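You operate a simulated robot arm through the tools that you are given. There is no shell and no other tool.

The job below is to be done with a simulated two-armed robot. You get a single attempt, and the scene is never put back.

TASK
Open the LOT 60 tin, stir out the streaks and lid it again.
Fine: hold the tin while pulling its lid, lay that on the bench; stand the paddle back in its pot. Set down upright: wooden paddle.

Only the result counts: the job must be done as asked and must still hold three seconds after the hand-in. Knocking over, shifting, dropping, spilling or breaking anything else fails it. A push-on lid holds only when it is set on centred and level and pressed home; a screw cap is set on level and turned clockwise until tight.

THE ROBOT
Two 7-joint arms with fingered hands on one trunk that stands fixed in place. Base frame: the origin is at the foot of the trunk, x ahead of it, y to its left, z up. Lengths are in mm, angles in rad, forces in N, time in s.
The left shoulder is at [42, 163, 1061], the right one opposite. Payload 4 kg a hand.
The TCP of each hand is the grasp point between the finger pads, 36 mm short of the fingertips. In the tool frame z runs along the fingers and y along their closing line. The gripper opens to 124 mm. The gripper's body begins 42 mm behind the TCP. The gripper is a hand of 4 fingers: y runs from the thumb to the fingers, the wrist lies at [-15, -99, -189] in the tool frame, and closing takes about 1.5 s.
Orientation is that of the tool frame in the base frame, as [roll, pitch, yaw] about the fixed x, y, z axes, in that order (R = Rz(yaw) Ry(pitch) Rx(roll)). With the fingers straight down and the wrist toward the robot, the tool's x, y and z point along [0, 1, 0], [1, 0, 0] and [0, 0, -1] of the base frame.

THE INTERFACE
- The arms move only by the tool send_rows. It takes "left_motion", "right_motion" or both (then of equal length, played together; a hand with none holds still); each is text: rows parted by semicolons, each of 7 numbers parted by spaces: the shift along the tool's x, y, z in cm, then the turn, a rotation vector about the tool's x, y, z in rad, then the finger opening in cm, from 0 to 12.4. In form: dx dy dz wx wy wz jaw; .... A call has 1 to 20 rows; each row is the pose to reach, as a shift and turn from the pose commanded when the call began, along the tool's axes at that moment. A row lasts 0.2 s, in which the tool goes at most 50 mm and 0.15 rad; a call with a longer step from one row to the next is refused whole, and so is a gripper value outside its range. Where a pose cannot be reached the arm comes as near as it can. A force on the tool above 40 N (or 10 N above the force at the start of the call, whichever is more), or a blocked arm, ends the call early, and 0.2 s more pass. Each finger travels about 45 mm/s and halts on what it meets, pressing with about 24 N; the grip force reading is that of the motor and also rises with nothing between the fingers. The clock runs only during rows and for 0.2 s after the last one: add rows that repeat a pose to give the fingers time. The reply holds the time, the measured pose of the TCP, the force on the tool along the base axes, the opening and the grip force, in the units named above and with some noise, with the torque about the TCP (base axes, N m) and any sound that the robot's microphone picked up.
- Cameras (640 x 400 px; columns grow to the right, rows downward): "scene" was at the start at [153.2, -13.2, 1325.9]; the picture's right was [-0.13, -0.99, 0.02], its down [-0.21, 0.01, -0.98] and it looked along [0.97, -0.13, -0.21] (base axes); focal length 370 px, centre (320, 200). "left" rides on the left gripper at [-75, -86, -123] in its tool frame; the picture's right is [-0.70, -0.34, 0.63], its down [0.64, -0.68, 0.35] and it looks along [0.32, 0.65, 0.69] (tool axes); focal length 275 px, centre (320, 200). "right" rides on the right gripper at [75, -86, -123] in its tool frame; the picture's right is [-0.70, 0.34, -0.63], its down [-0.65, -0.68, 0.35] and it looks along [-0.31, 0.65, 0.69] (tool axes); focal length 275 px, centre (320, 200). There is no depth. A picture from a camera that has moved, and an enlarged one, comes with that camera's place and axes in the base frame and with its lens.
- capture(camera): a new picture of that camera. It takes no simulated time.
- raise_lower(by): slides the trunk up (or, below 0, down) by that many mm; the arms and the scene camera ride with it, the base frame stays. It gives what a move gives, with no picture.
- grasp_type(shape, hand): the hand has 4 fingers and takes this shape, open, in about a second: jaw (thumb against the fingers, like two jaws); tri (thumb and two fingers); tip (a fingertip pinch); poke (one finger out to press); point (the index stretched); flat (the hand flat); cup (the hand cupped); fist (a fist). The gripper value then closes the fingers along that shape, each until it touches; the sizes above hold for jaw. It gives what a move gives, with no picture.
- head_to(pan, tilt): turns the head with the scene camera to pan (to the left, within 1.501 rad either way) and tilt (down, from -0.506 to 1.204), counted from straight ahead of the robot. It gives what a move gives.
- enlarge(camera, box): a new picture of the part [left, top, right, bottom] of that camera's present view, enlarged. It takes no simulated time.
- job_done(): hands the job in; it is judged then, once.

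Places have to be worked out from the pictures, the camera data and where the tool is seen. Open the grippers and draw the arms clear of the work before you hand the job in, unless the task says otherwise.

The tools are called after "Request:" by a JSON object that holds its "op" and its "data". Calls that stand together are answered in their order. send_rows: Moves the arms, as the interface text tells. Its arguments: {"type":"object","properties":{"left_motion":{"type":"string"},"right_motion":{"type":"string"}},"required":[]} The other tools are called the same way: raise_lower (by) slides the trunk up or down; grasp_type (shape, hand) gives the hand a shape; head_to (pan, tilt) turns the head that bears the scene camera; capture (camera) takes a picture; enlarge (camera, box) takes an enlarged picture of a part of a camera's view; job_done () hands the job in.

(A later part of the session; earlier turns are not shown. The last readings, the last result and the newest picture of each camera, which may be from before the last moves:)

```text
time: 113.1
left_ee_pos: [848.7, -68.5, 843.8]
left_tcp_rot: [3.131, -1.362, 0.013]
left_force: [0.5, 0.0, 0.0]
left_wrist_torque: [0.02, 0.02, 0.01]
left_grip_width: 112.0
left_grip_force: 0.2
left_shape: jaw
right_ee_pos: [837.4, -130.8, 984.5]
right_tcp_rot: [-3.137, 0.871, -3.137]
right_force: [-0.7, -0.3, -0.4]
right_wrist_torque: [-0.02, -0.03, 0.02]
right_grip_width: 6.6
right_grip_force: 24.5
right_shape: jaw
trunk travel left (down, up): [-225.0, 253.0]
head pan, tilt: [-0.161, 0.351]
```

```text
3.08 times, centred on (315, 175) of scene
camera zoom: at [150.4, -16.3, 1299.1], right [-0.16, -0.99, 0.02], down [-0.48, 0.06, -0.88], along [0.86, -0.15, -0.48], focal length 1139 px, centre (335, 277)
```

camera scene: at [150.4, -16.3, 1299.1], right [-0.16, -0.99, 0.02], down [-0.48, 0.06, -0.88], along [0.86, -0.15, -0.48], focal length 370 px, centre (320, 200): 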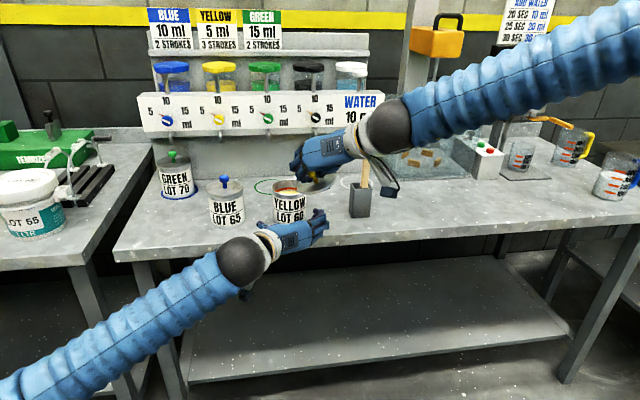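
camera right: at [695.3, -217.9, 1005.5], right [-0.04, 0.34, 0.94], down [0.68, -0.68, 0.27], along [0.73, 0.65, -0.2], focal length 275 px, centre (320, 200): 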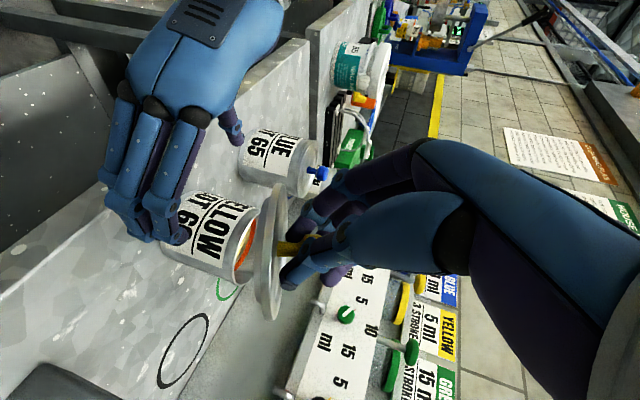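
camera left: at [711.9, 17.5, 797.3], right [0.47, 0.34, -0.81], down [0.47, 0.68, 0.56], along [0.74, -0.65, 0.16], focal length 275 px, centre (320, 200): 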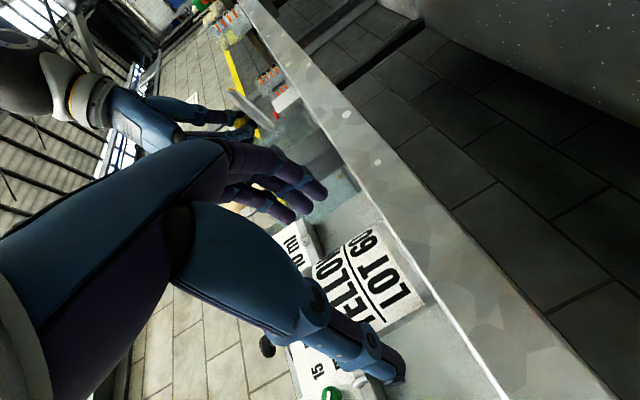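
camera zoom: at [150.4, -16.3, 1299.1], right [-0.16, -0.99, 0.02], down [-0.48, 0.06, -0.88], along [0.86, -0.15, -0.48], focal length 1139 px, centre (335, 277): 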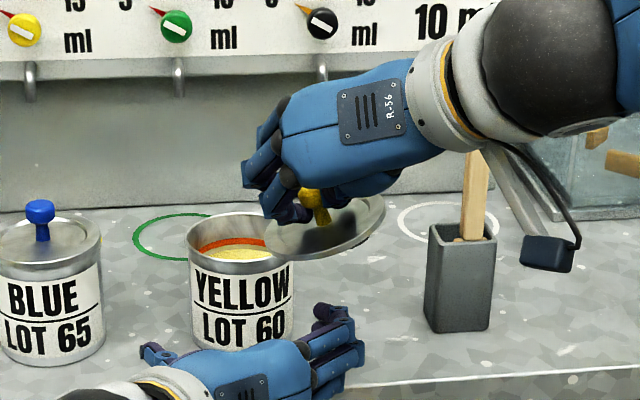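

The lid tilt has grown to about 19° (it follows the jaw closing), so I keep the jaw as it is. I roll the hand by that amount here in free air to level the lid.

Request:
{"op": "send_rows", "data": {"right_motion": "0 0 0 -0.0718 0 0.0855 1.0; 0 0 0 -0.1436 0 0.1711 1.0; 0 0 0 -0.2154 0 0.2566 1.0; 0 0 0 -0.2154 0 0.2566 1.0"}}

Request:
{"op": "capture", "data": {"camera": "right"}}

Request:
{"op": "enlarge", "data": {"camera": "scene", "box": [240, 130, 360, 240]}}

Request:
{"op": "capture", "data": {"camera": "left"}}

```text
time: 114.1
left_ee_pos: [848.8, -67.6, 844.9]
left_tcp_rot: [3.138, -1.363, 0.006]
left_force: [0.1, -0.4, -0.5]
left_wrist_torque: [-0.02, 0.04, 0.0]
left_grip_width: 111.8
left_grip_force: 0.1
left_shape: jaw
right_ee_pos: [837.8, -129.2, 984.3]
right_tcp_rot: [2.646, 0.809, 2.77]
right_force: [-0.7, -0.3, -0.7]
right_wrist_torque: [-0.06, 0.02, -0.02]
right_grip_width: 6.3
right_grip_force: 23.8
right_shape: jaw
trunk travel left (down, up): [-225.0, 253.0]
head pan, tilt: [-0.161, 0.351]
```

```text
taken
camera right: at [695.0, -219.2, 976.6], right [-0.04, 0.01, 1.0], down [0.68, -0.73, 0.03], along [0.73, 0.68, 0.02], focal length 275 px, centre (320, 200)
```

right: 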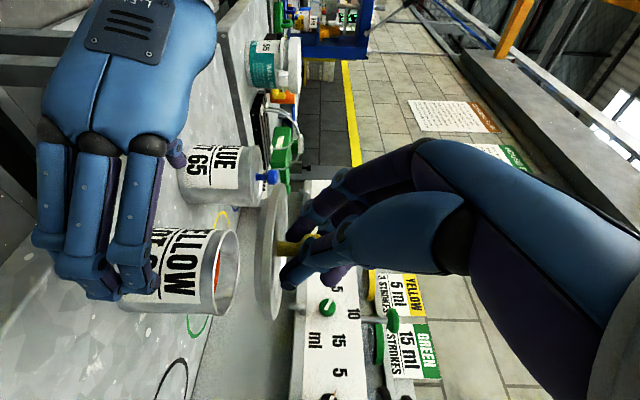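

```text
3.64 times, centred on (300, 185) of scene
camera zoom: at [149.9, -15.1, 1299.4], right [-0.16, -0.99, 0.02], down [-0.48, 0.05, -0.88], along [0.86, -0.15, -0.48], focal length 1346 px, centre (393, 254)
```

zoom: 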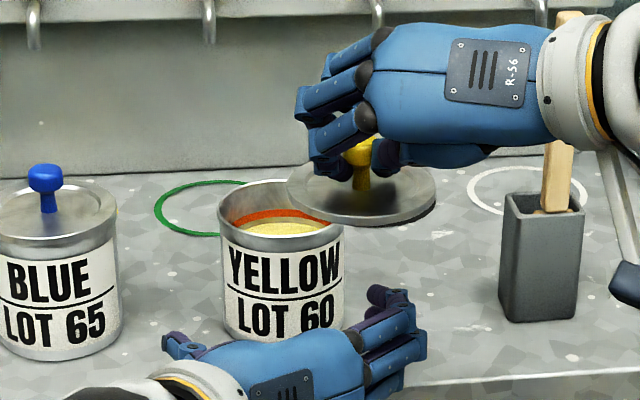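

```text
taken
camera left: at [711.5, 18.2, 798.3], right [0.47, 0.34, -0.81], down [0.47, 0.68, 0.56], along [0.74, -0.65, 0.17], focal length 275 px, centre (320, 200)
```

left: 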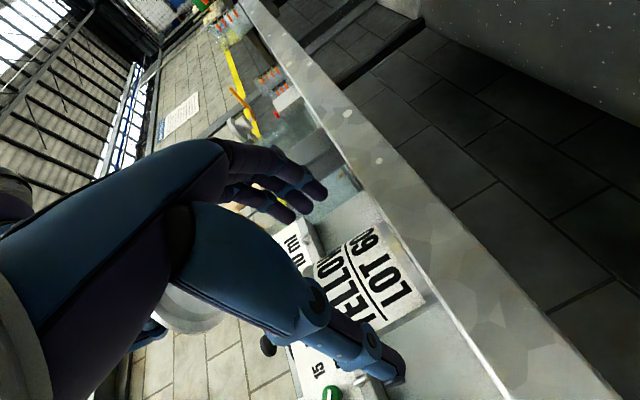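

The lid is now close to level in roll. I zoom in on the hand-camera and scene views to measure the remaining tilt accurately.

Request:
{"op": "enlarge", "data": {"camera": "right", "box": [210, 170, 350, 340]}}

Request:
{"op": "enlarge", "data": {"camera": "scene", "box": [290, 155, 370, 215]}}

```text
2.35 times, centred on (280, 255) of right
camera zoom: at [695.0, -219.2, 976.6], right [-0.04, 0.01, 1.0], down [0.68, -0.73, 0.03], along [0.73, 0.68, 0.02], focal length 648 px, centre (414, 71)
```

zoom: 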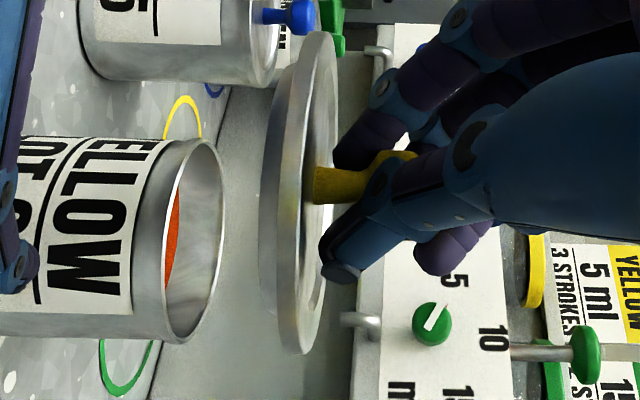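

```text
6.67 times, centred on (330, 185) of scene
camera zoom: at [149.9, -15.1, 1299.4], right [-0.16, -0.99, 0.02], down [-0.48, 0.05, -0.88], along [0.86, -0.15, -0.48], focal length 2468 px, centre (253, 300)
```

zoom: 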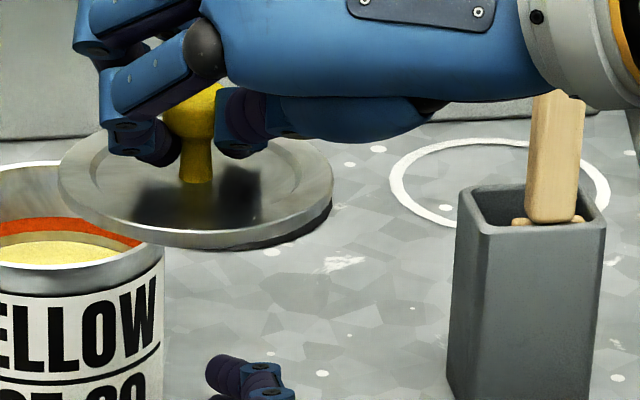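

The lid is level within about 2° (its outline matches the tin rim's perspective), with its centre 18/14/-32 mm from the TCP. Next I bring the left hand forward to hold the tin again.

Request:
{"op": "send_rows", "data": {"left_motion": "0.42 0 1.96 0 0 0 11.2; 0.94 0 4.4 0 0 0 11.2; 1.5 0 7.1 0 0 0 11.2; 2.08 0 9.78 0 0 0 11.2; 2.08 0 9.78 0 0 0 10.4; 2.08 0 9.78 0 0 0 9.6; 2.08 0 9.78 0 0 0 8.9; 2.08 0 9.78 0 0 0 8.4; 2.08 0 9.78 0 0 0 8.0; 2.08 0 9.78 0 0 0 7.6; 2.08 0 9.78 0 0 0 7.4; 2.08 0 9.78 0 0 0 7.4"}}

Request:
{"op": "enlarge", "data": {"camera": "scene", "box": [240, 150, 340, 240]}}

Request:
{"op": "enlarge", "data": {"camera": "right", "box": [100, 170, 350, 340]}}

```text
time: 116.7
left_ee_pos: [949.5, -68.1, 847.0]
left_tcp_rot: [3.135, -1.361, 0.008]
left_force: [2.0, 1.6, 0.6]
left_wrist_torque: [0.08, -0.01, 0.01]
left_grip_width: 88.2
left_grip_force: 23.6
left_shape: jaw
right_ee_pos: [838.7, -130.7, 982.9]
right_tcp_rot: [2.648, 0.812, 2.772]
right_force: [0.3, -0.1, -0.5]
right_wrist_torque: [0.0, 0.0, -0.01]
right_grip_width: 6.3
right_grip_force: 23.8
right_shape: jaw
trunk travel left (down, up): [-225.0, 253.0]
head pan, tilt: [-0.161, 0.351]
```

```text
4.44 times, centred on (290, 195) of scene
camera zoom: at [150.5, -15.7, 1299.1], right [-0.16, -0.99, 0.02], down [-0.48, 0.05, -0.88], along [0.86, -0.15, -0.48], focal length 1645 px, centre (453, 222)
```

zoom: 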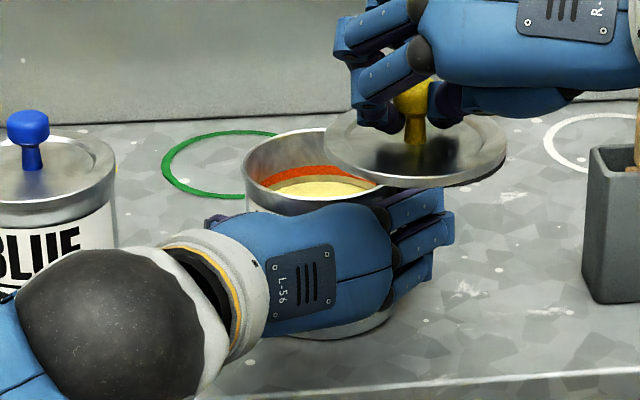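

```text
2.35 times, centred on (225, 255) of right
camera zoom: at [695.5, -219.8, 975.8], right [-0.04, 0.01, 1.0], down [0.68, -0.73, 0.03], along [0.73, 0.68, 0.02], focal length 648 px, centre (544, 71)
```

zoom: 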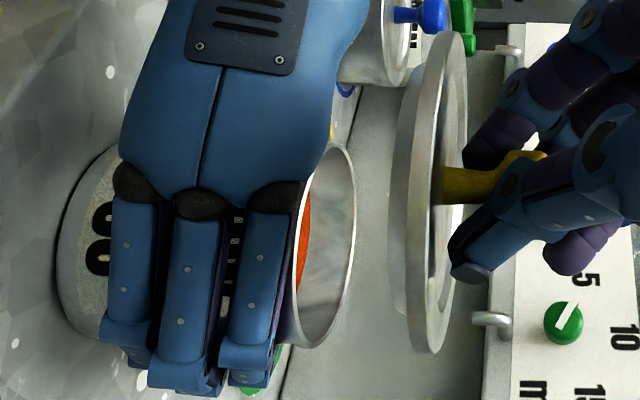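

The tin is held (centre about (962, -79.5)). I move the lid horizontally over the tin, staying 50 mm above the rim, and then check alignment.

Request:
{"op": "send_rows", "data": {"right_motion": "-0.98 0.57 1.47 0 0 0 1.0; -1.96 1.13 2.95 0 0 0 1.0; -2.94 1.7 4.42 0 0 0 1.0; -3.91 2.27 5.89 0 0 0 1.0; -4.89 2.83 7.37 0 0 0 1.0; -5.87 3.4 8.84 0 0 0 1.0; -5.87 3.4 8.84 0 0 0 1.0"}}

Request:
{"op": "enlarge", "data": {"camera": "scene", "box": [240, 130, 360, 240]}}

Request:
{"op": "enlarge", "data": {"camera": "right", "box": [120, 150, 370, 340]}}

Request:
{"op": "capture", "data": {"camera": "left"}}

```text
time: 118.3
left_ee_pos: [949.7, -69.1, 848.0]
left_tcp_rot: [3.138, -1.362, 0.005]
left_force: [-1.5, -0.7, 0.2]
left_wrist_torque: [0.05, -0.02, 0.01]
left_grip_width: 88.2
left_grip_force: 23.8
left_shape: jaw
right_ee_pos: [942.9, -93.6, 984.7]
right_tcp_rot: [2.647, 0.809, 2.772]
right_force: [-0.2, -0.1, 0.0]
right_wrist_torque: [-0.01, 0.04, 0.02]
right_grip_width: 6.5
right_grip_force: 23.7
right_shape: jaw
trunk travel left (down, up): [-225.0, 253.0]
head pan, tilt: [-0.161, 0.351]
```

```text
3.64 times, centred on (300, 185) of scene
camera zoom: at [150.5, -16.0, 1299.1], right [-0.16, -0.99, 0.02], down [-0.48, 0.05, -0.88], along [0.86, -0.15, -0.48], focal length 1346 px, centre (393, 254)
```

zoom: 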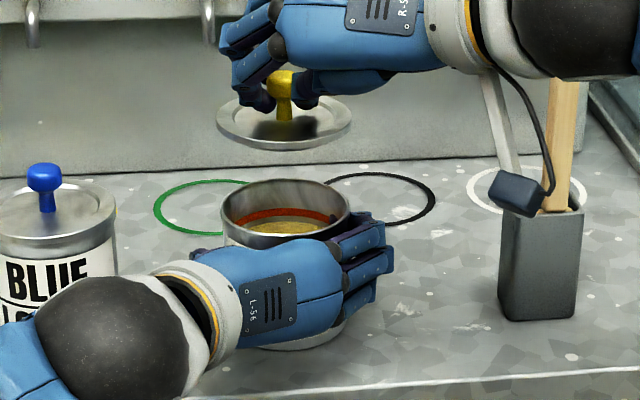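

```text
2.11 times, centred on (245, 245) of right
camera zoom: at [799.7, -183.9, 976.9], right [-0.04, 0.01, 1.0], down [0.68, -0.73, 0.03], along [0.73, 0.68, 0.02], focal length 580 px, centre (478, 105)
```

zoom: 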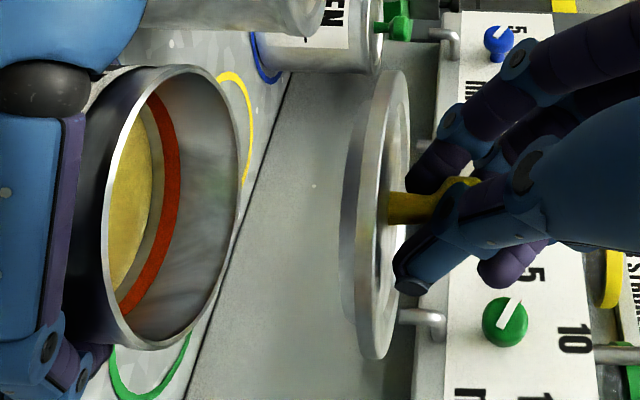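

```text
taken
camera left: at [812.5, 17.2, 800.4], right [0.47, 0.34, -0.81], down [0.47, 0.68, 0.56], along [0.74, -0.65, 0.16], focal length 275 px, centre (320, 200)
```

left: 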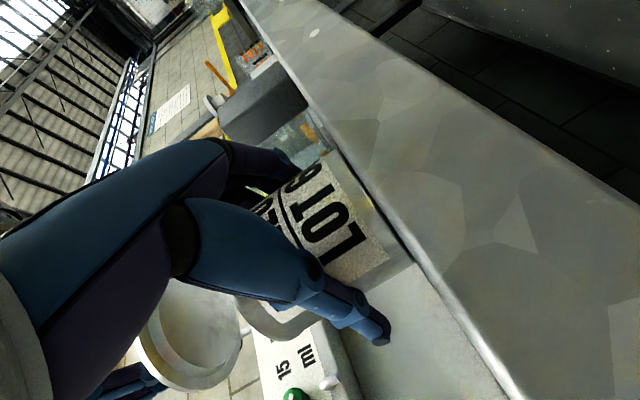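

Both cameras show the lid above the tin within 1–3 mm. I lower it 40 mm, leaving about 15 mm above the rim, and re-check the alignment.

Request:
{"op": "send_rows", "data": {"right_motion": "0.72 -0.3 0.63 0 0 0 1.0; 1.43 -0.6 1.26 0 0 0 1.0; 2.15 -0.9 1.89 0 0 0 1.0; 2.86 -1.21 2.52 0 0 0 1.0; 2.86 -1.21 2.52 0 0 0 1.0"}}

Request:
{"op": "enlarge", "data": {"camera": "scene", "box": [255, 150, 335, 220]}}

Request:
{"op": "enlarge", "data": {"camera": "right", "box": [160, 160, 360, 340]}}

Request:
{"op": "enlarge", "data": {"camera": "left", "box": [120, 240, 360, 400]}}

```text
time: 119.5
left_ee_pos: [949.7, -68.0, 847.7]
left_tcp_rot: [-3.137, -1.362, -0.003]
left_force: [0.0, 0.2, 0.8]
left_wrist_torque: [0.02, -0.03, 0.02]
left_grip_width: 88.6
left_grip_force: 23.9
left_shape: jaw
right_ee_pos: [943.0, -93.3, 943.1]
right_tcp_rot: [2.648, 0.809, 2.772]
right_force: [0.1, 0.2, -0.5]
right_wrist_torque: [0.0, 0.02, -0.05]
right_grip_width: 6.1
right_grip_force: 23.8
right_shape: jaw
trunk travel left (down, up): [-225.0, 253.0]
head pan, tilt: [-0.161, 0.351]
```

```text
5.71 times, centred on (295, 185) of scene
camera zoom: at [150.6, -15.8, 1299.1], right [-0.16, -0.99, 0.02], down [-0.48, 0.05, -0.88], along [0.86, -0.15, -0.48], focal length 2116 px, centre (463, 286)
```

zoom: 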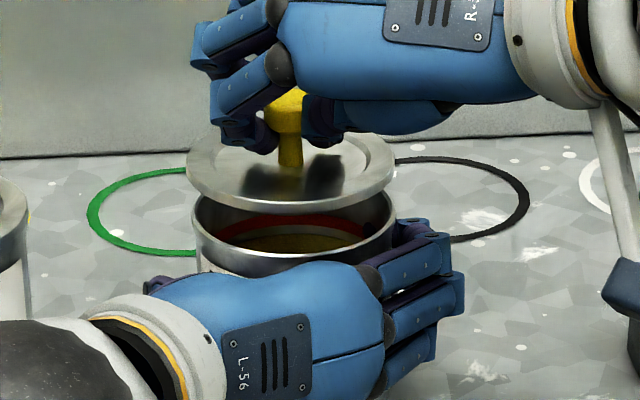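

```text
2.22 times, centred on (260, 250) of right
camera zoom: at [800.9, -182.6, 935.4], right [-0.04, 0.01, 1.0], down [0.68, -0.73, 0.03], along [0.73, 0.68, 0.02], focal length 612 px, centre (453, 89)
```

zoom: 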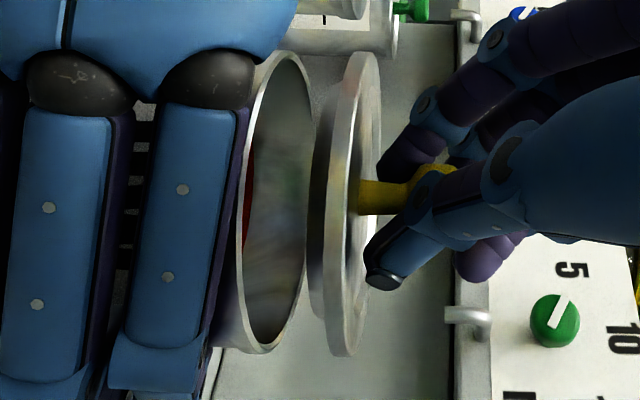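

```text
2.50 times, centred on (240, 320) of left
camera zoom: at [812.6, 17.4, 800.4], right [0.47, 0.34, -0.81], down [0.47, 0.68, 0.56], along [0.74, -0.65, 0.16], focal length 688 px, centre (520, -100)
```

zoom: 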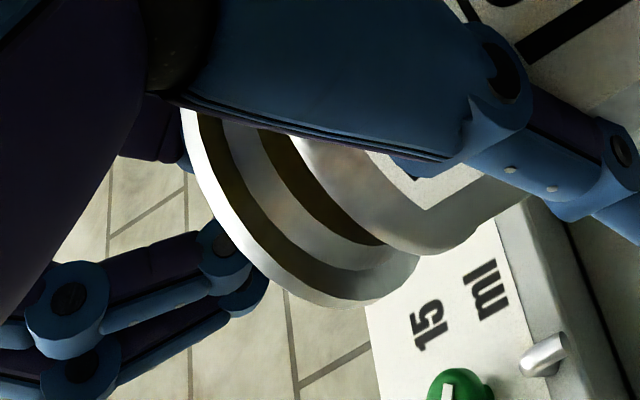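

The lid is aligned with the tin within about 1.5 mm and level; the left camera shows the plug ring on its underside. I correct by 1 mm and lower 10 mm, watching forces.

Request:
{"op": "send_rows", "data": {"right_motion": "0.25 -0.2 0.13 0 0 0 1.0; 0.5 -0.31 0.32 0 0 0 1.0; 0.76 -0.42 0.51 0 0 0 1.0; 0.76 -0.42 0.51 0 0 0 1.0"}}

Request:
{"op": "enlarge", "data": {"camera": "scene", "box": [255, 150, 335, 220]}}

Request:
{"op": "enlarge", "data": {"camera": "right", "box": [160, 160, 360, 340]}}

Request:
{"op": "enlarge", "data": {"camera": "left", "box": [160, 260, 360, 400]}}

```text
time: 120.5
left_ee_pos: [948.3, -68.1, 846.5]
left_tcp_rot: [-3.139, -1.362, 0.0]
left_force: [0.1, 0.2, 1.2]
left_wrist_torque: [0.04, -0.02, 0.01]
left_grip_width: 88.5
left_grip_force: 24.3
left_shape: jaw
right_ee_pos: [943.2, -95.9, 933.6]
right_tcp_rot: [2.65, 0.811, 2.772]
right_force: [-0.2, 0.3, 0.2]
right_wrist_torque: [0.0, 0.02, 0.0]
right_grip_width: 6.3
right_grip_force: 24.0
right_shape: jaw
trunk travel left (down, up): [-225.0, 253.0]
head pan, tilt: [-0.161, 0.351]
```

```text
5.71 times, centred on (295, 185) of scene
camera zoom: at [150.5, -15.8, 1299.1], right [-0.16, -0.99, 0.02], down [-0.48, 0.05, -0.88], along [0.86, -0.15, -0.48], focal length 2116 px, centre (463, 286)
```

zoom: 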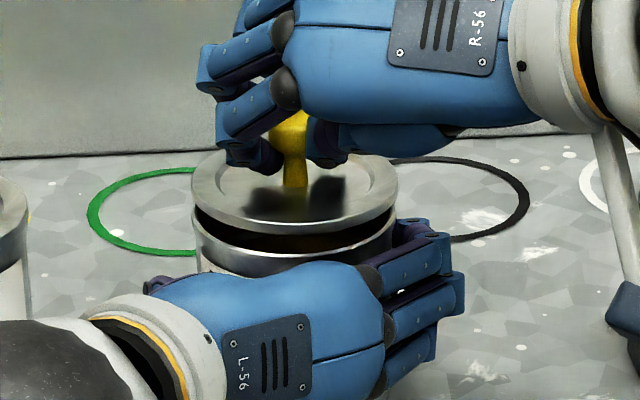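

```text
2.22 times, centred on (260, 250) of right
camera zoom: at [800.8, -184.4, 925.6], right [-0.04, 0.01, 1.0], down [0.68, -0.73, 0.03], along [0.73, 0.68, 0.02], focal length 612 px, centre (453, 89)
```

zoom: 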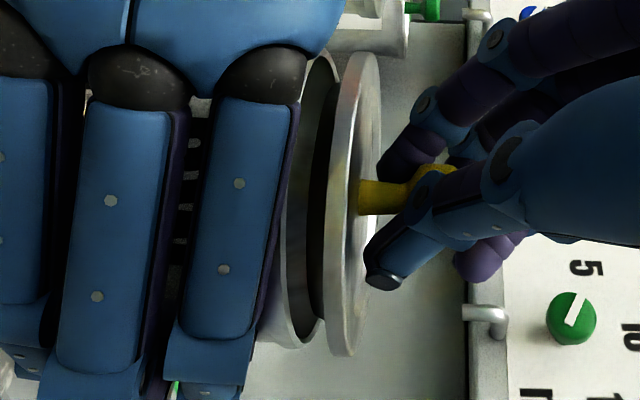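

```text
2.86 times, centred on (260, 330) of left
camera zoom: at [812.5, 17.4, 800.4], right [0.47, 0.34, -0.81], down [0.47, 0.68, 0.56], along [0.74, -0.65, 0.16], focal length 786 px, centre (491, -171)
```

zoom: 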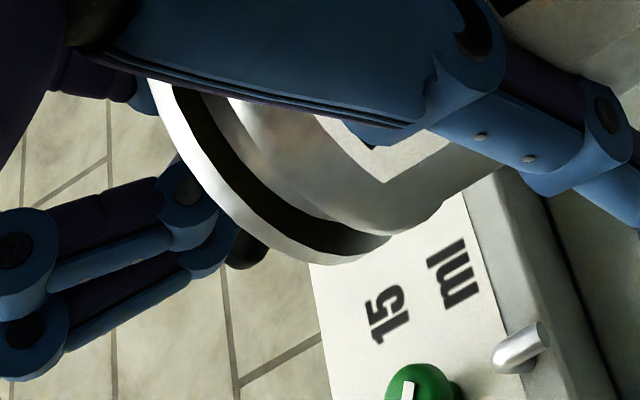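

Aligned within a millimetre now. I lower another 5 mm toward seating.

Request:
{"op": "send_rows", "data": {"right_motion": "0.21 -0.08 0.11 0 0 0 1.0; 0.43 -0.16 0.23 0 0 0 1.0; 0.43 -0.16 0.23 0 0 0 1.0"}}

Request:
{"op": "enlarge", "data": {"camera": "scene", "box": [255, 150, 335, 220]}}

Request:
{"op": "enlarge", "data": {"camera": "right", "box": [160, 160, 360, 340]}}

```text
time: 121.3
left_ee_pos: [947.8, -67.1, 848.4]
left_tcp_rot: [-3.14, -1.36, 0.001]
left_force: [1.2, -0.4, 0.9]
left_wrist_torque: [0.08, 0.0, 0.05]
left_grip_width: 88.3
left_grip_force: 24.4
left_shape: jaw
right_ee_pos: [943.8, -95.7, 928.7]
right_tcp_rot: [2.645, 0.81, 2.769]
right_force: [0.3, 0.6, 0.1]
right_wrist_torque: [-0.03, 0.01, -0.03]
right_grip_width: 6.3
right_grip_force: 24.1
right_shape: jaw
trunk travel left (down, up): [-225.0, 253.0]
head pan, tilt: [-0.161, 0.351]
```

```text
5.71 times, centred on (295, 185) of scene
camera zoom: at [150.5, -15.8, 1299.1], right [-0.16, -0.99, 0.02], down [-0.48, 0.05, -0.88], along [0.86, -0.15, -0.48], focal length 2116 px, centre (463, 286)
```

zoom: 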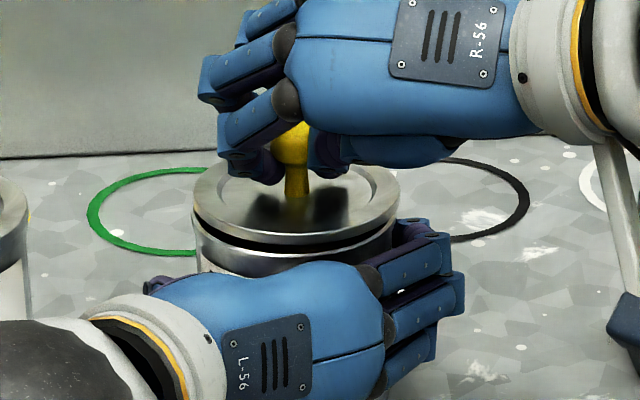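

```text
2.22 times, centred on (260, 250) of right
camera zoom: at [800.7, -184.9, 921.0], right [-0.04, 0.01, 1.0], down [0.68, -0.73, 0.03], along [0.73, 0.68, 0.02], focal length 612 px, centre (453, 89)
```

zoom: 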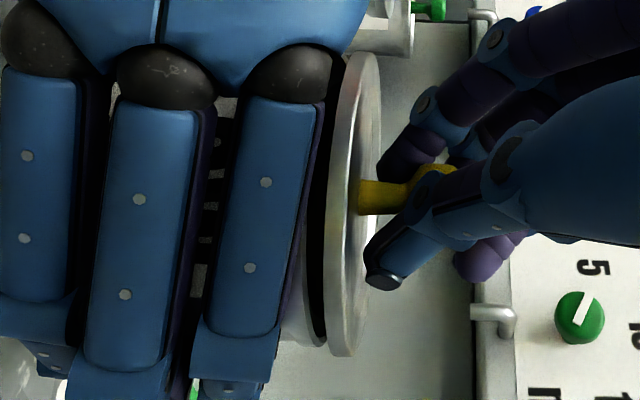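

Still no contact and the gap is even all round. I lower in smaller steps until I feel the rim.

Request:
{"op": "send_rows", "data": {"right_motion": "0.11 -0.05 0.09 0 0 0 1.0; 0.22 -0.1 0.18 0 0 0 1.0; 0.22 -0.1 0.18 0 0 0 1.0"}}

```text
time: 122.1
left_ee_pos: [948.8, -69.3, 846.4]
left_tcp_rot: [3.141, -1.361, 0.003]
left_force: [1.2, 0.8, 1.3]
left_wrist_torque: [0.1, 0.02, 0.03]
left_grip_width: 88.4
left_grip_force: 23.9
left_shape: jaw
right_ee_pos: [943.0, -94.8, 926.3]
right_tcp_rot: [2.65, 0.81, 2.773]
right_force: [0.9, 0.3, -0.6]
right_wrist_torque: [-0.02, 0.03, 0.02]
right_grip_width: 6.2
right_grip_force: 24.0
right_shape: jaw
trunk travel left (down, up): [-225.0, 253.0]
head pan, tilt: [-0.161, 0.351]
```

No contact yet; another 2 mm down.

Request:
{"op": "send_rows", "data": {"right_motion": "0.07 -0.03 0.06 0 0 0 1.0; 0.145 -0.065 0.12 0 0 0 1.0; 0.145 -0.065 0.12 0 0 0 1.0"}}

Request:
{"op": "enlarge", "data": {"camera": "scene", "box": [255, 150, 335, 220]}}

Request:
{"op": "enlarge", "data": {"camera": "right", "box": [220, 160, 340, 340]}}

```text
time: 122.9
left_ee_pos: [950.2, -68.0, 847.9]
left_tcp_rot: [3.137, -1.361, 0.006]
left_force: [1.2, 0.5, 1.2]
left_wrist_torque: [0.09, -0.01, 0.02]
left_grip_width: 88.5
left_grip_force: 23.8
left_shape: jaw
right_ee_pos: [941.5, -94.8, 924.3]
right_tcp_rot: [2.645, 0.81, 2.77]
right_force: [0.7, -0.1, -0.6]
right_wrist_torque: [-0.02, -0.01, -0.02]
right_grip_width: 6.3
right_grip_force: 23.8
right_shape: jaw
trunk travel left (down, up): [-225.0, 253.0]
head pan, tilt: [-0.161, 0.351]
```

```text
5.71 times, centred on (295, 185) of scene
camera zoom: at [150.5, -15.8, 1299.1], right [-0.16, -0.99, 0.02], down [-0.48, 0.05, -0.88], along [0.86, -0.15, -0.48], focal length 2116 px, centre (463, 286)
```

zoom: 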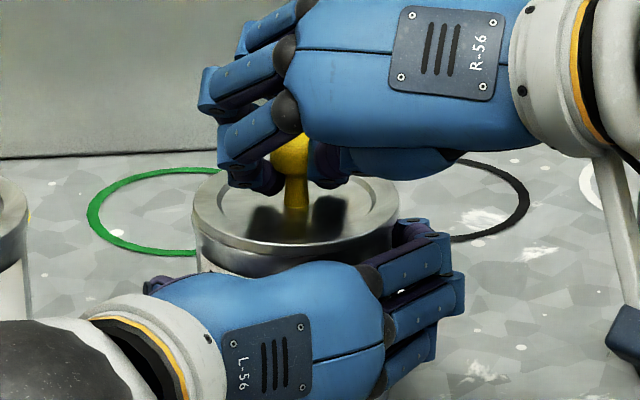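

```text
2.22 times, centred on (280, 250) of right
camera zoom: at [799.6, -184.7, 916.5], right [-0.04, 0.01, 1.0], down [0.68, -0.73, 0.03], along [0.73, 0.68, 0.02], focal length 612 px, centre (409, 89)
```

zoom: 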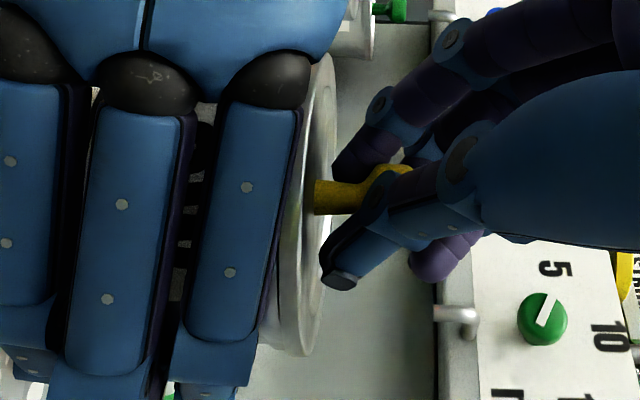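

The gap is almost closed and the lid is level and centred. I continue down in small steps and expect contact now.

Request:
{"op": "send_rows", "data": {"right_motion": "0.07 -0.03 0.06 0 0 0 1.0; 0.145 -0.065 0.12 0 0 0 1.0; 0.22 -0.1 0.18 0 0 0 1.0; 0.22 -0.1 0.18 0 0 0 1.0"}}

Request:
{"op": "enlarge", "data": {"camera": "scene", "box": [255, 150, 335, 220]}}

Request:
{"op": "enlarge", "data": {"camera": "right", "box": [220, 160, 340, 340]}}

```text
time: 123.9
left_ee_pos: [948.6, -67.7, 847.8]
left_tcp_rot: [3.139, -1.36, 0.004]
left_force: [5.1, -1.4, -0.4]
left_wrist_torque: [0.06, 0.05, 0.11]
left_grip_width: 88.7
left_grip_force: 24.2
left_shape: jaw
right_ee_pos: [942.1, -95.8, 923.1]
right_tcp_rot: [2.646, 0.81, 2.772]
right_force: [-4.5, 3.6, 9.8]
right_wrist_torque: [0.2, -0.12, 0.15]
right_grip_width: 5.5
right_grip_force: 23.9
right_shape: jaw
trunk travel left (down, up): [-225.0, 253.0]
head pan, tilt: [-0.161, 0.351]
heard: snap
```

```text
5.71 times, centred on (295, 185) of scene
camera zoom: at [149.9, -15.6, 1299.3], right [-0.16, -0.99, 0.02], down [-0.48, 0.05, -0.88], along [0.86, -0.15, -0.48], focal length 2116 px, centre (463, 286)
```

zoom: 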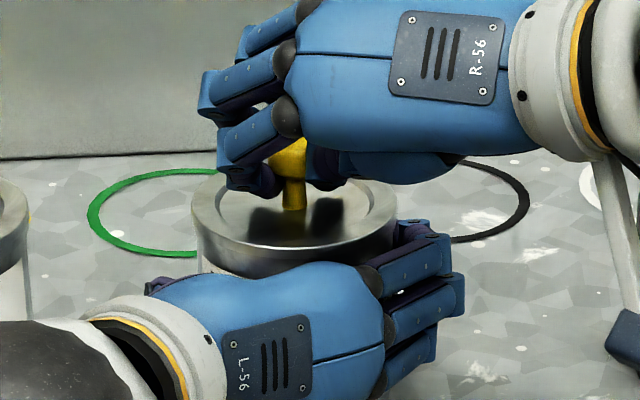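

```text
2.22 times, centred on (280, 250) of right
camera zoom: at [799.7, -184.6, 915.0], right [-0.04, 0.01, 1.0], down [0.68, -0.73, 0.03], along [0.73, 0.68, 0.02], focal length 612 px, centre (409, 89)
```

zoom: 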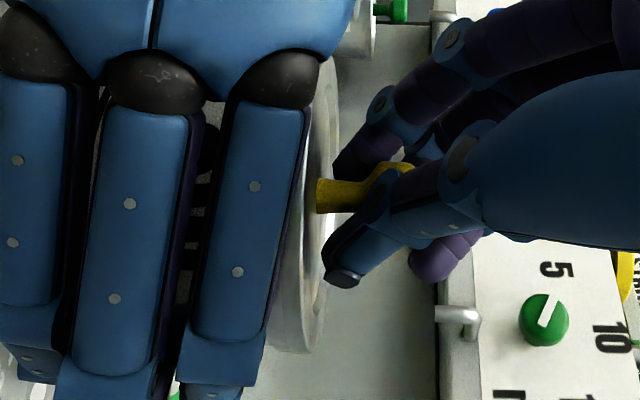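

A snap was heard with about 10 N down: the lid has gone on. I press slightly further to be sure that it is home all round.

Request:
{"op": "send_rows", "data": {"right_motion": "0.05 -0.02 0.045 0 0 0 1.0; 0.11 -0.05 0.09 0 0 0 1.0; 0.11 -0.05 0.09 0 0 0 1.0"}}

Request:
{"op": "enlarge", "data": {"camera": "scene", "box": [255, 150, 335, 220]}}

Request:
{"op": "enlarge", "data": {"camera": "left", "box": [160, 240, 360, 380]}}

```text
time: 124.7
left_ee_pos: [949.2, -68.5, 848.6]
left_tcp_rot: [3.137, -1.362, 0.007]
left_force: [10.8, -1.5, -2.3]
left_wrist_torque: [0.18, 0.13, 0.1]
left_grip_width: 89.1
left_grip_force: 24.1
left_shape: jaw
right_ee_pos: [941.3, -93.6, 923.3]
right_tcp_rot: [2.646, 0.812, 2.77]
right_force: [-9.8, 3.0, 20.1]
right_wrist_torque: [0.41, -0.18, 0.21]
right_grip_width: 5.3
right_grip_force: 24.1
right_shape: jaw
trunk travel left (down, up): [-225.0, 253.0]
head pan, tilt: [-0.161, 0.351]
```

```text
5.71 times, centred on (295, 185) of scene
camera zoom: at [149.3, -15.8, 1299.4], right [-0.16, -0.99, 0.02], down [-0.48, 0.05, -0.88], along [0.86, -0.15, -0.48], focal length 2116 px, centre (463, 286)
```

zoom: 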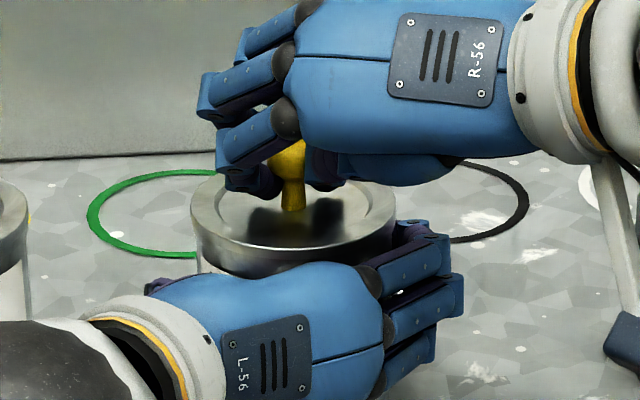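

```text
2.86 times, centred on (260, 310) of left
camera zoom: at [811.9, 17.6, 801.1], right [0.47, 0.34, -0.81], down [0.47, 0.68, 0.56], along [0.74, -0.65, 0.16], focal length 786 px, centre (491, -114)
```

zoom: 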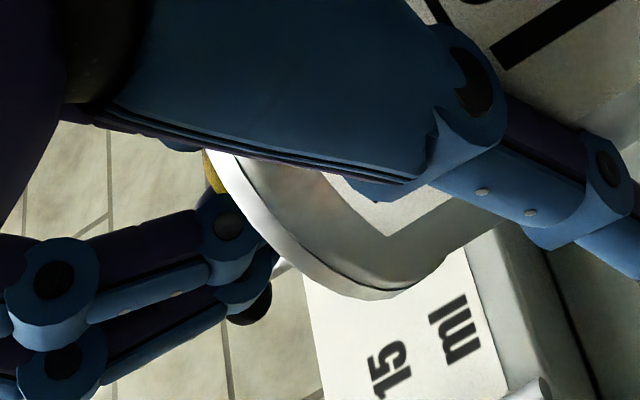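

Pressed with 20 N; both views show the lid flush all round. I relieve the pressure and open the right hand gradually while rising slightly, so the thumb does not push on the lid.

Request:
{"op": "send_rows", "data": {"right_motion": "-0.07 0.03 -0.06 0 0 0 1.0; -0.07 0.03 -0.06 0 0 0 1.6; -0.07 0.03 -0.06 0 0 0 2.2; -0.145 0.065 -0.12 0 0 0 2.8; -0.22 0.1 -0.18 0 0 0 3.4; -0.33 0.15 -0.27 0 0 0 4.0; -0.43 0.2 -0.36 0 0 0 4.6; -0.58 0.26 -0.49 0 0 0 5.2; -0.58 0.26 -0.49 0 0 0 5.6"}}

Request:
{"op": "enlarge", "data": {"camera": "scene", "box": [255, 150, 335, 220]}}

Request:
{"op": "enlarge", "data": {"camera": "right", "box": [200, 160, 360, 340]}}

```text
time: 126.7
left_ee_pos: [947.4, -69.1, 847.0]
left_tcp_rot: [3.137, -1.361, 0.005]
left_force: [-1.4, -3.8, 0.0]
left_wrist_torque: [0.1, 0.05, -0.13]
left_grip_width: 89.2
left_grip_force: 23.5
left_shape: jaw
right_ee_pos: [941.6, -94.9, 929.0]
right_tcp_rot: [2.648, 0.811, 2.772]
right_force: [0.3, 4.1, 8.1]
right_wrist_torque: [-0.11, -0.25, 0.14]
right_grip_width: 49.9
right_grip_force: 0.1
right_shape: jaw
trunk travel left (down, up): [-225.0, 253.0]
head pan, tilt: [-0.161, 0.351]
```

```text
5.71 times, centred on (295, 185) of scene
camera zoom: at [150.0, -15.7, 1299.2], right [-0.16, -0.99, 0.02], down [-0.48, 0.05, -0.88], along [0.86, -0.15, -0.48], focal length 2116 px, centre (463, 286)
```

zoom: 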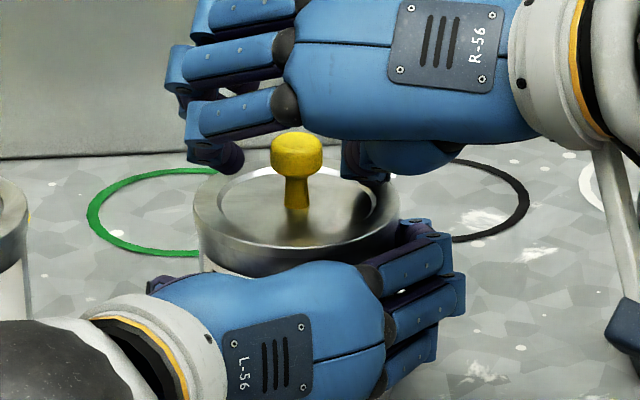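

```text
2.22 times, centred on (280, 250) of right
camera zoom: at [800.1, -184.5, 919.4], right [-0.04, 0.01, 1.0], down [0.68, -0.73, 0.03], along [0.73, 0.68, 0.02], focal length 612 px, centre (409, 89)
```

zoom: 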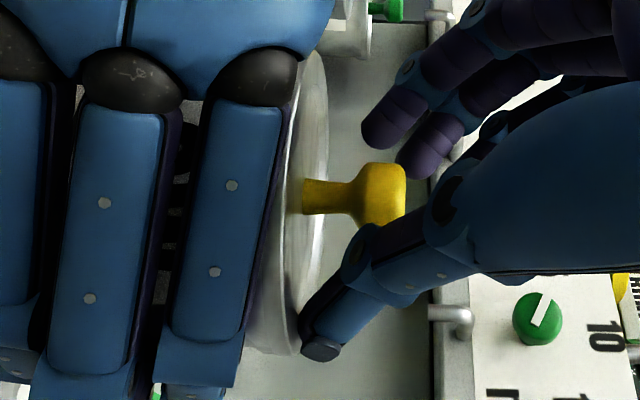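

The knob is free and the lid sits level on the tin; only the thumb tip is resting on the lid's edge. I lift the right hand straight up.

Request:
{"op": "send_rows", "data": {"right_motion": "-0.36 0.16 -0.3 0 0 0 5.6; -1.09 0.49 -0.91 0 0 0 5.6; -2.17 0.98 -1.82 0 0 0 5.6; -3.26 1.47 -2.73 0 0 0 5.6; -4.35 1.96 -3.64 0 0 0 5.6; -5.07 2.29 -4.25 0 0 0 5.6; -5.07 2.29 -4.25 0 0 0 5.6"}}

Request:
{"op": "enlarge", "data": {"camera": "scene", "box": [255, 150, 335, 240]}}

Request:
{"op": "enlarge", "data": {"camera": "right", "box": [120, 160, 320, 340]}}

```text
time: 128.3
left_ee_pos: [950.2, -67.5, 848.5]
left_tcp_rot: [3.138, -1.361, 0.004]
left_force: [0.1, -0.9, -0.1]
left_wrist_torque: [0.01, -0.02, 0.01]
left_grip_width: 89.2
left_grip_force: 24.1
left_shape: jaw
right_ee_pos: [940.5, -93.0, 998.3]
right_tcp_rot: [2.646, 0.809, 2.771]
right_force: [0.3, -0.4, 0.2]
right_wrist_torque: [0.03, 0.06, -0.01]
right_grip_width: 55.7
right_grip_force: 0.0
right_shape: jaw
trunk travel left (down, up): [-225.0, 253.0]
head pan, tilt: [-0.161, 0.351]
```

```text
4.44 times, centred on (295, 195) of scene
camera zoom: at [150.4, -15.8, 1299.1], right [-0.16, -0.99, 0.02], down [-0.48, 0.05, -0.88], along [0.86, -0.15, -0.48], focal length 1645 px, centre (431, 222)
```

zoom: 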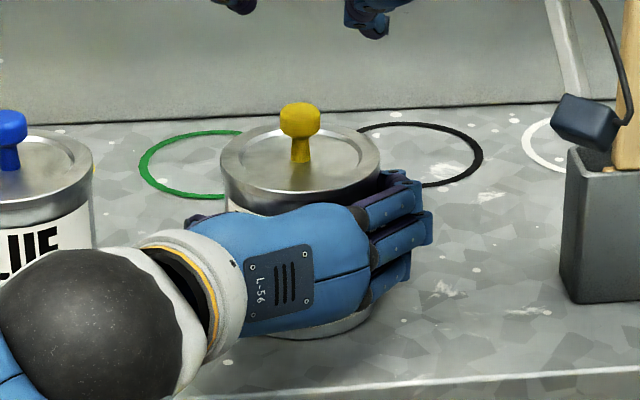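

```text
2.22 times, centred on (220, 250) of right
camera zoom: at [798.5, -183.8, 989.8], right [-0.04, 0.01, 1.0], down [0.68, -0.73, 0.03], along [0.73, 0.68, 0.02], focal length 612 px, centre (542, 89)
```

zoom: 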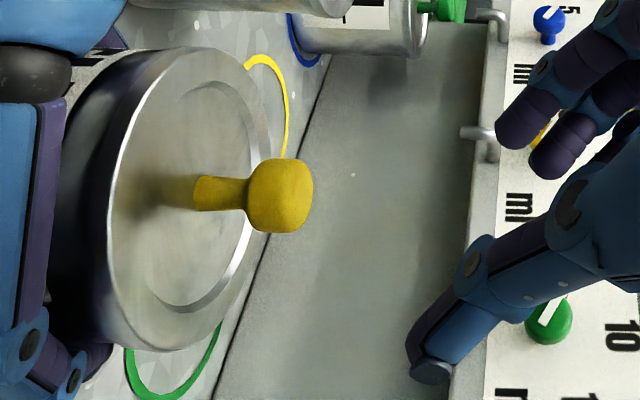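

The lid looks properly seated. I zoom in on the lid-to-tin seam from all three cameras to confirm that it is flush all round.

Request:
{"op": "enlarge", "data": {"camera": "left", "box": [200, 240, 340, 360]}}

Request:
{"op": "enlarge", "data": {"camera": "right", "box": [120, 170, 220, 330]}}

Request:
{"op": "enlarge", "data": {"camera": "scene", "box": [265, 165, 325, 215]}}

```text
3.33 times, centred on (270, 300) of left
camera zoom: at [812.4, 17.4, 800.5], right [0.47, 0.34, -0.81], down [0.47, 0.68, 0.56], along [0.74, -0.65, 0.16], focal length 918 px, centre (487, -133)
```

zoom: 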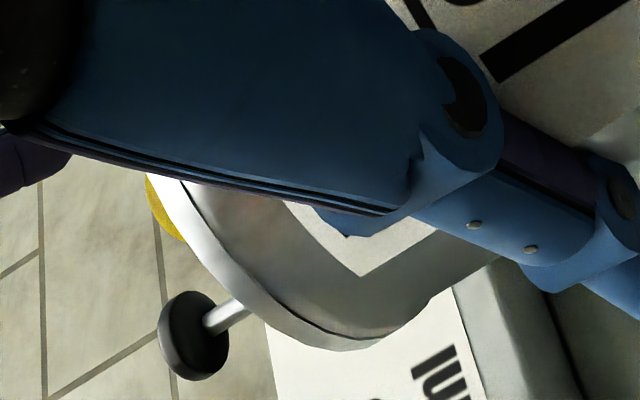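

```text
2.50 times, centred on (170, 250) of right
camera zoom: at [798.5, -183.8, 989.8], right [-0.04, 0.01, 1.0], down [0.68, -0.73, 0.03], along [0.73, 0.68, 0.02], focal length 688 px, centre (695, 75)
```

zoom: 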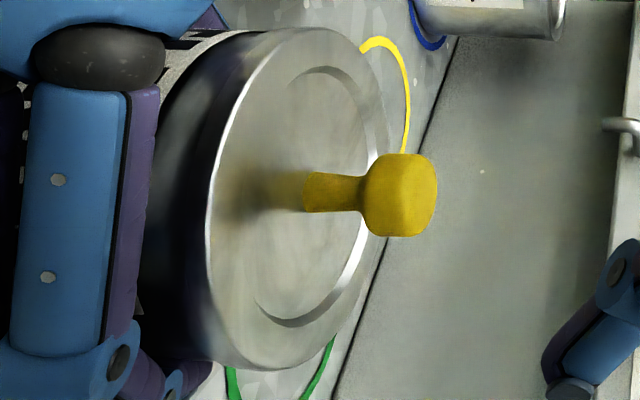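

```text
8.00 times, centred on (295, 190) of scene
camera zoom: at [150.4, -15.8, 1299.1], right [-0.16, -0.99, 0.02], down [-0.48, 0.05, -0.88], along [0.86, -0.15, -0.48], focal length 2962 px, centre (520, 280)
```

zoom: 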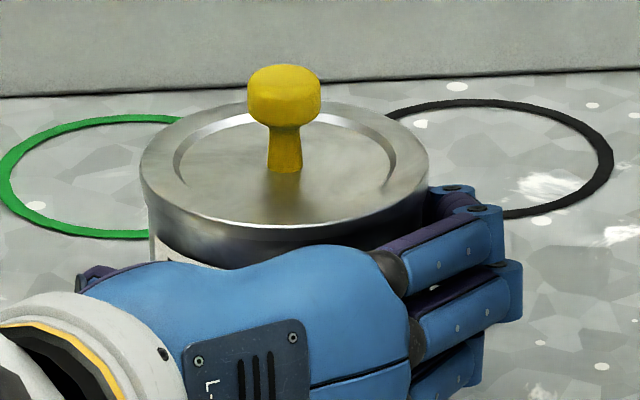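

The seam is even and the knob top is at its original height, so the lid is home. I open the left hand and draw it straight back from the tin.

Request:
{"op": "send_rows", "data": {"left_motion": "0 0 0 0 0 0 8.2; 0 0 0 0 0 0 9.0; 0 0 0 0 0 0 9.8; 0 0 0 0 0 0 10.6; 0 0 0 0 0 0 11.2; 0 0 0 0 0 0 11.2; -0.42 0 -1.96 0 0 0 11.2; -0.94 0 -4.4 0 0 0 11.2; -1.5 0 -7.1 0 0 0 11.2; -2.29 0 -10.76 0 0 0 11.2; -3.12 0 -14.67 0 0 0 11.2; -3.12 0 -14.67 0 0 0 11.2"}}

Request:
{"op": "enlarge", "data": {"camera": "scene", "box": [200, 130, 420, 270]}}

Request:
{"op": "capture", "data": {"camera": "right"}}

```text
time: 130.9
left_ee_pos: [798.0, -67.5, 848.7]
left_tcp_rot: [-3.139, -1.361, 0.0]
left_force: [0.2, 0.9, 0.1]
left_wrist_torque: [0.01, -0.01, -0.01]
left_grip_width: 111.8
left_grip_force: 0.2
left_shape: jaw
right_ee_pos: [940.9, -94.5, 997.2]
right_tcp_rot: [2.649, 0.81, 2.772]
right_force: [0.5, -0.6, -0.4]
right_wrist_torque: [-0.03, -0.01, -0.03]
right_grip_width: 55.7
right_grip_force: 0.1
right_shape: jaw
trunk travel left (down, up): [-225.0, 253.0]
head pan, tilt: [-0.161, 0.351]
```

```text
2.86 times, centred on (310, 200) of scene
camera zoom: at [150.8, -15.9, 1299.0], right [-0.16, -0.99, 0.02], down [-0.48, 0.05, -0.88], along [0.86, -0.15, -0.48], focal length 1058 px, centre (349, 200)
```

zoom: 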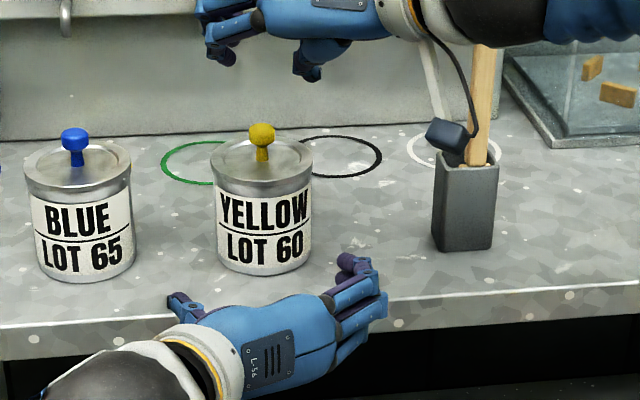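

```text
taken
camera right: at [798.8, -183.9, 989.5], right [-0.04, 0.01, 1.0], down [0.68, -0.73, 0.03], along [0.73, 0.68, 0.02], focal length 275 px, centre (320, 200)
```

right: 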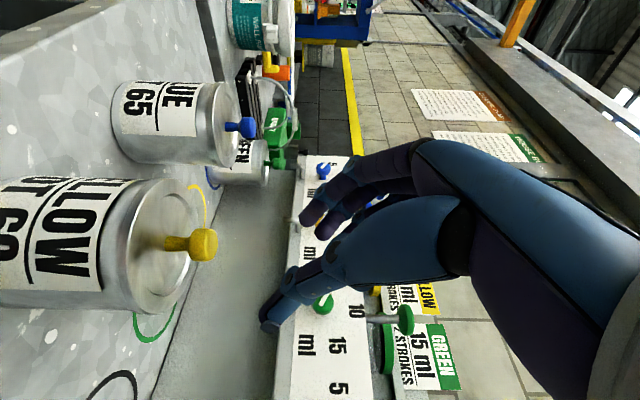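

The tin is within 2 mm of its original place, lidded, with the pot and paddle in place. I now withdraw both arms up and back, opening the grippers.

Request:
{"op": "send_rows", "data": {"left_motion": "1.69 0 -1.66 0 0 0 11.2; 3.39 0 -3.31 0 0 0 11.2; 5.08 0 -4.97 0 0 0 11.2; 6.56 -3.62 -5.28 0 0 0 11.6; 8.05 -7.23 -5.6 0 0 0 12.0; 9.53 -10.85 -5.91 0 0 0 12.4; 11.01 -14.47 -6.23 0 0 0 12.4; 12.5 -18.08 -6.54 0 0 0 12.4; 13.98 -21.7 -6.86 0 0 0 12.4; 13.98 -21.7 -6.86 0 0 0 12.4", "right_motion": "0.34 -0.36 -1.75 0 0 0 5.6; 0.68 -0.71 -3.5 0 0 0 5.6; 1.01 -1.07 -5.24 0 0 0 6.0; 1.35 -1.43 -6.99 0 0 0 7.0; 1.69 -1.78 -8.74 0 0 0 8.0; 2.03 -2.14 -10.49 0 0 0 9.0; 2.36 -2.5 -12.23 0 0 0 10.0; 2.7 -2.85 -13.98 0 0 0 11.0; 3.04 -3.21 -15.73 0 0 0 12.0; 3.04 -3.21 -15.73 0 0 0 12.4"}}

Request:
{"op": "capture", "data": {"camera": "scene"}}

Request:
{"op": "enlarge", "data": {"camera": "scene", "box": [150, 120, 430, 260]}}

Request:
{"op": "capture", "data": {"camera": "right"}}

```text
time: 133.1
left_ee_pos: [759.9, 147.5, 998.0]
left_tcp_rot: [-3.139, -1.358, -0.002]
left_force: [0.4, -0.2, 0.1]
left_wrist_torque: [-0.02, 0.0, -0.02]
left_grip_width: 123.6
left_grip_force: 0.0
left_shape: jaw
right_ee_pos: [803.0, -149.1, 1059.0]
right_tcp_rot: [2.646, 0.809, 2.772]
right_force: [-0.9, -0.9, 0.3]
right_wrist_torque: [-0.01, 0.03, 0.01]
right_grip_width: 123.7
right_grip_force: 0.1
right_shape: jaw
trunk travel left (down, up): [-225.0, 253.0]
head pan, tilt: [-0.161, 0.351]
```

```text
taken
camera scene: at [151.3, -16.1, 1298.8], right [-0.16, -0.99, 0.02], down [-0.48, 0.06, -0.88], along [0.86, -0.15, -0.48], focal length 370 px, centre (320, 200)
```

scene: 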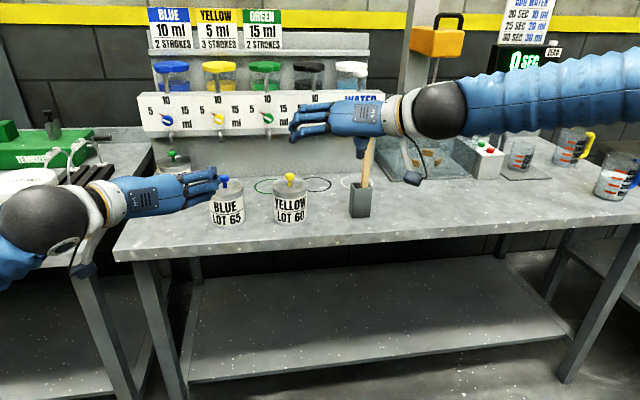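

```text
2.29 times, centred on (290, 190) of scene
camera zoom: at [151.3, -16.1, 1298.8], right [-0.16, -0.99, 0.02], down [-0.48, 0.06, -0.88], along [0.86, -0.15, -0.48], focal length 846 px, centre (389, 223)
```

zoom: 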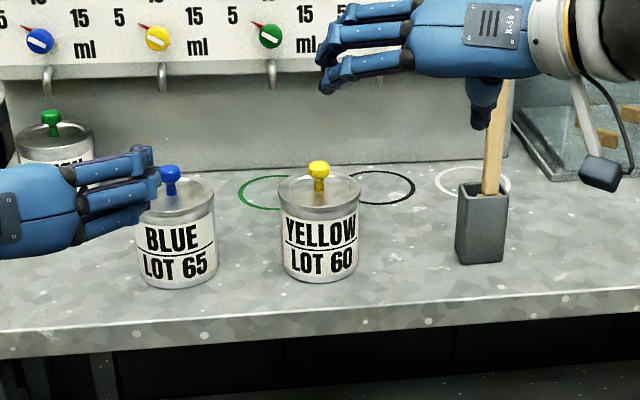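

```text
taken
camera right: at [660.2, -239.6, 1050.7], right [-0.04, 0.01, 1.0], down [0.68, -0.73, 0.03], along [0.73, 0.68, 0.02], focal length 275 px, centre (320, 200)
```

right: 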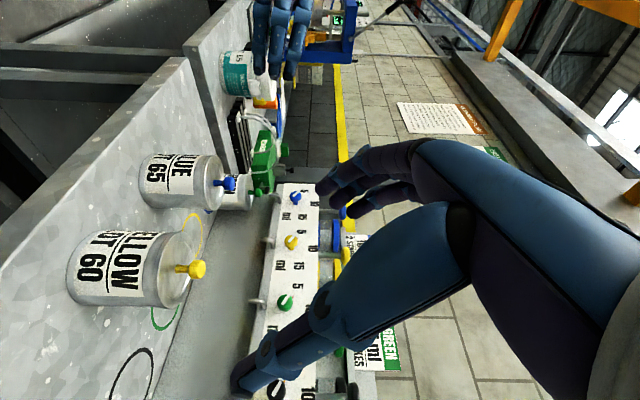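

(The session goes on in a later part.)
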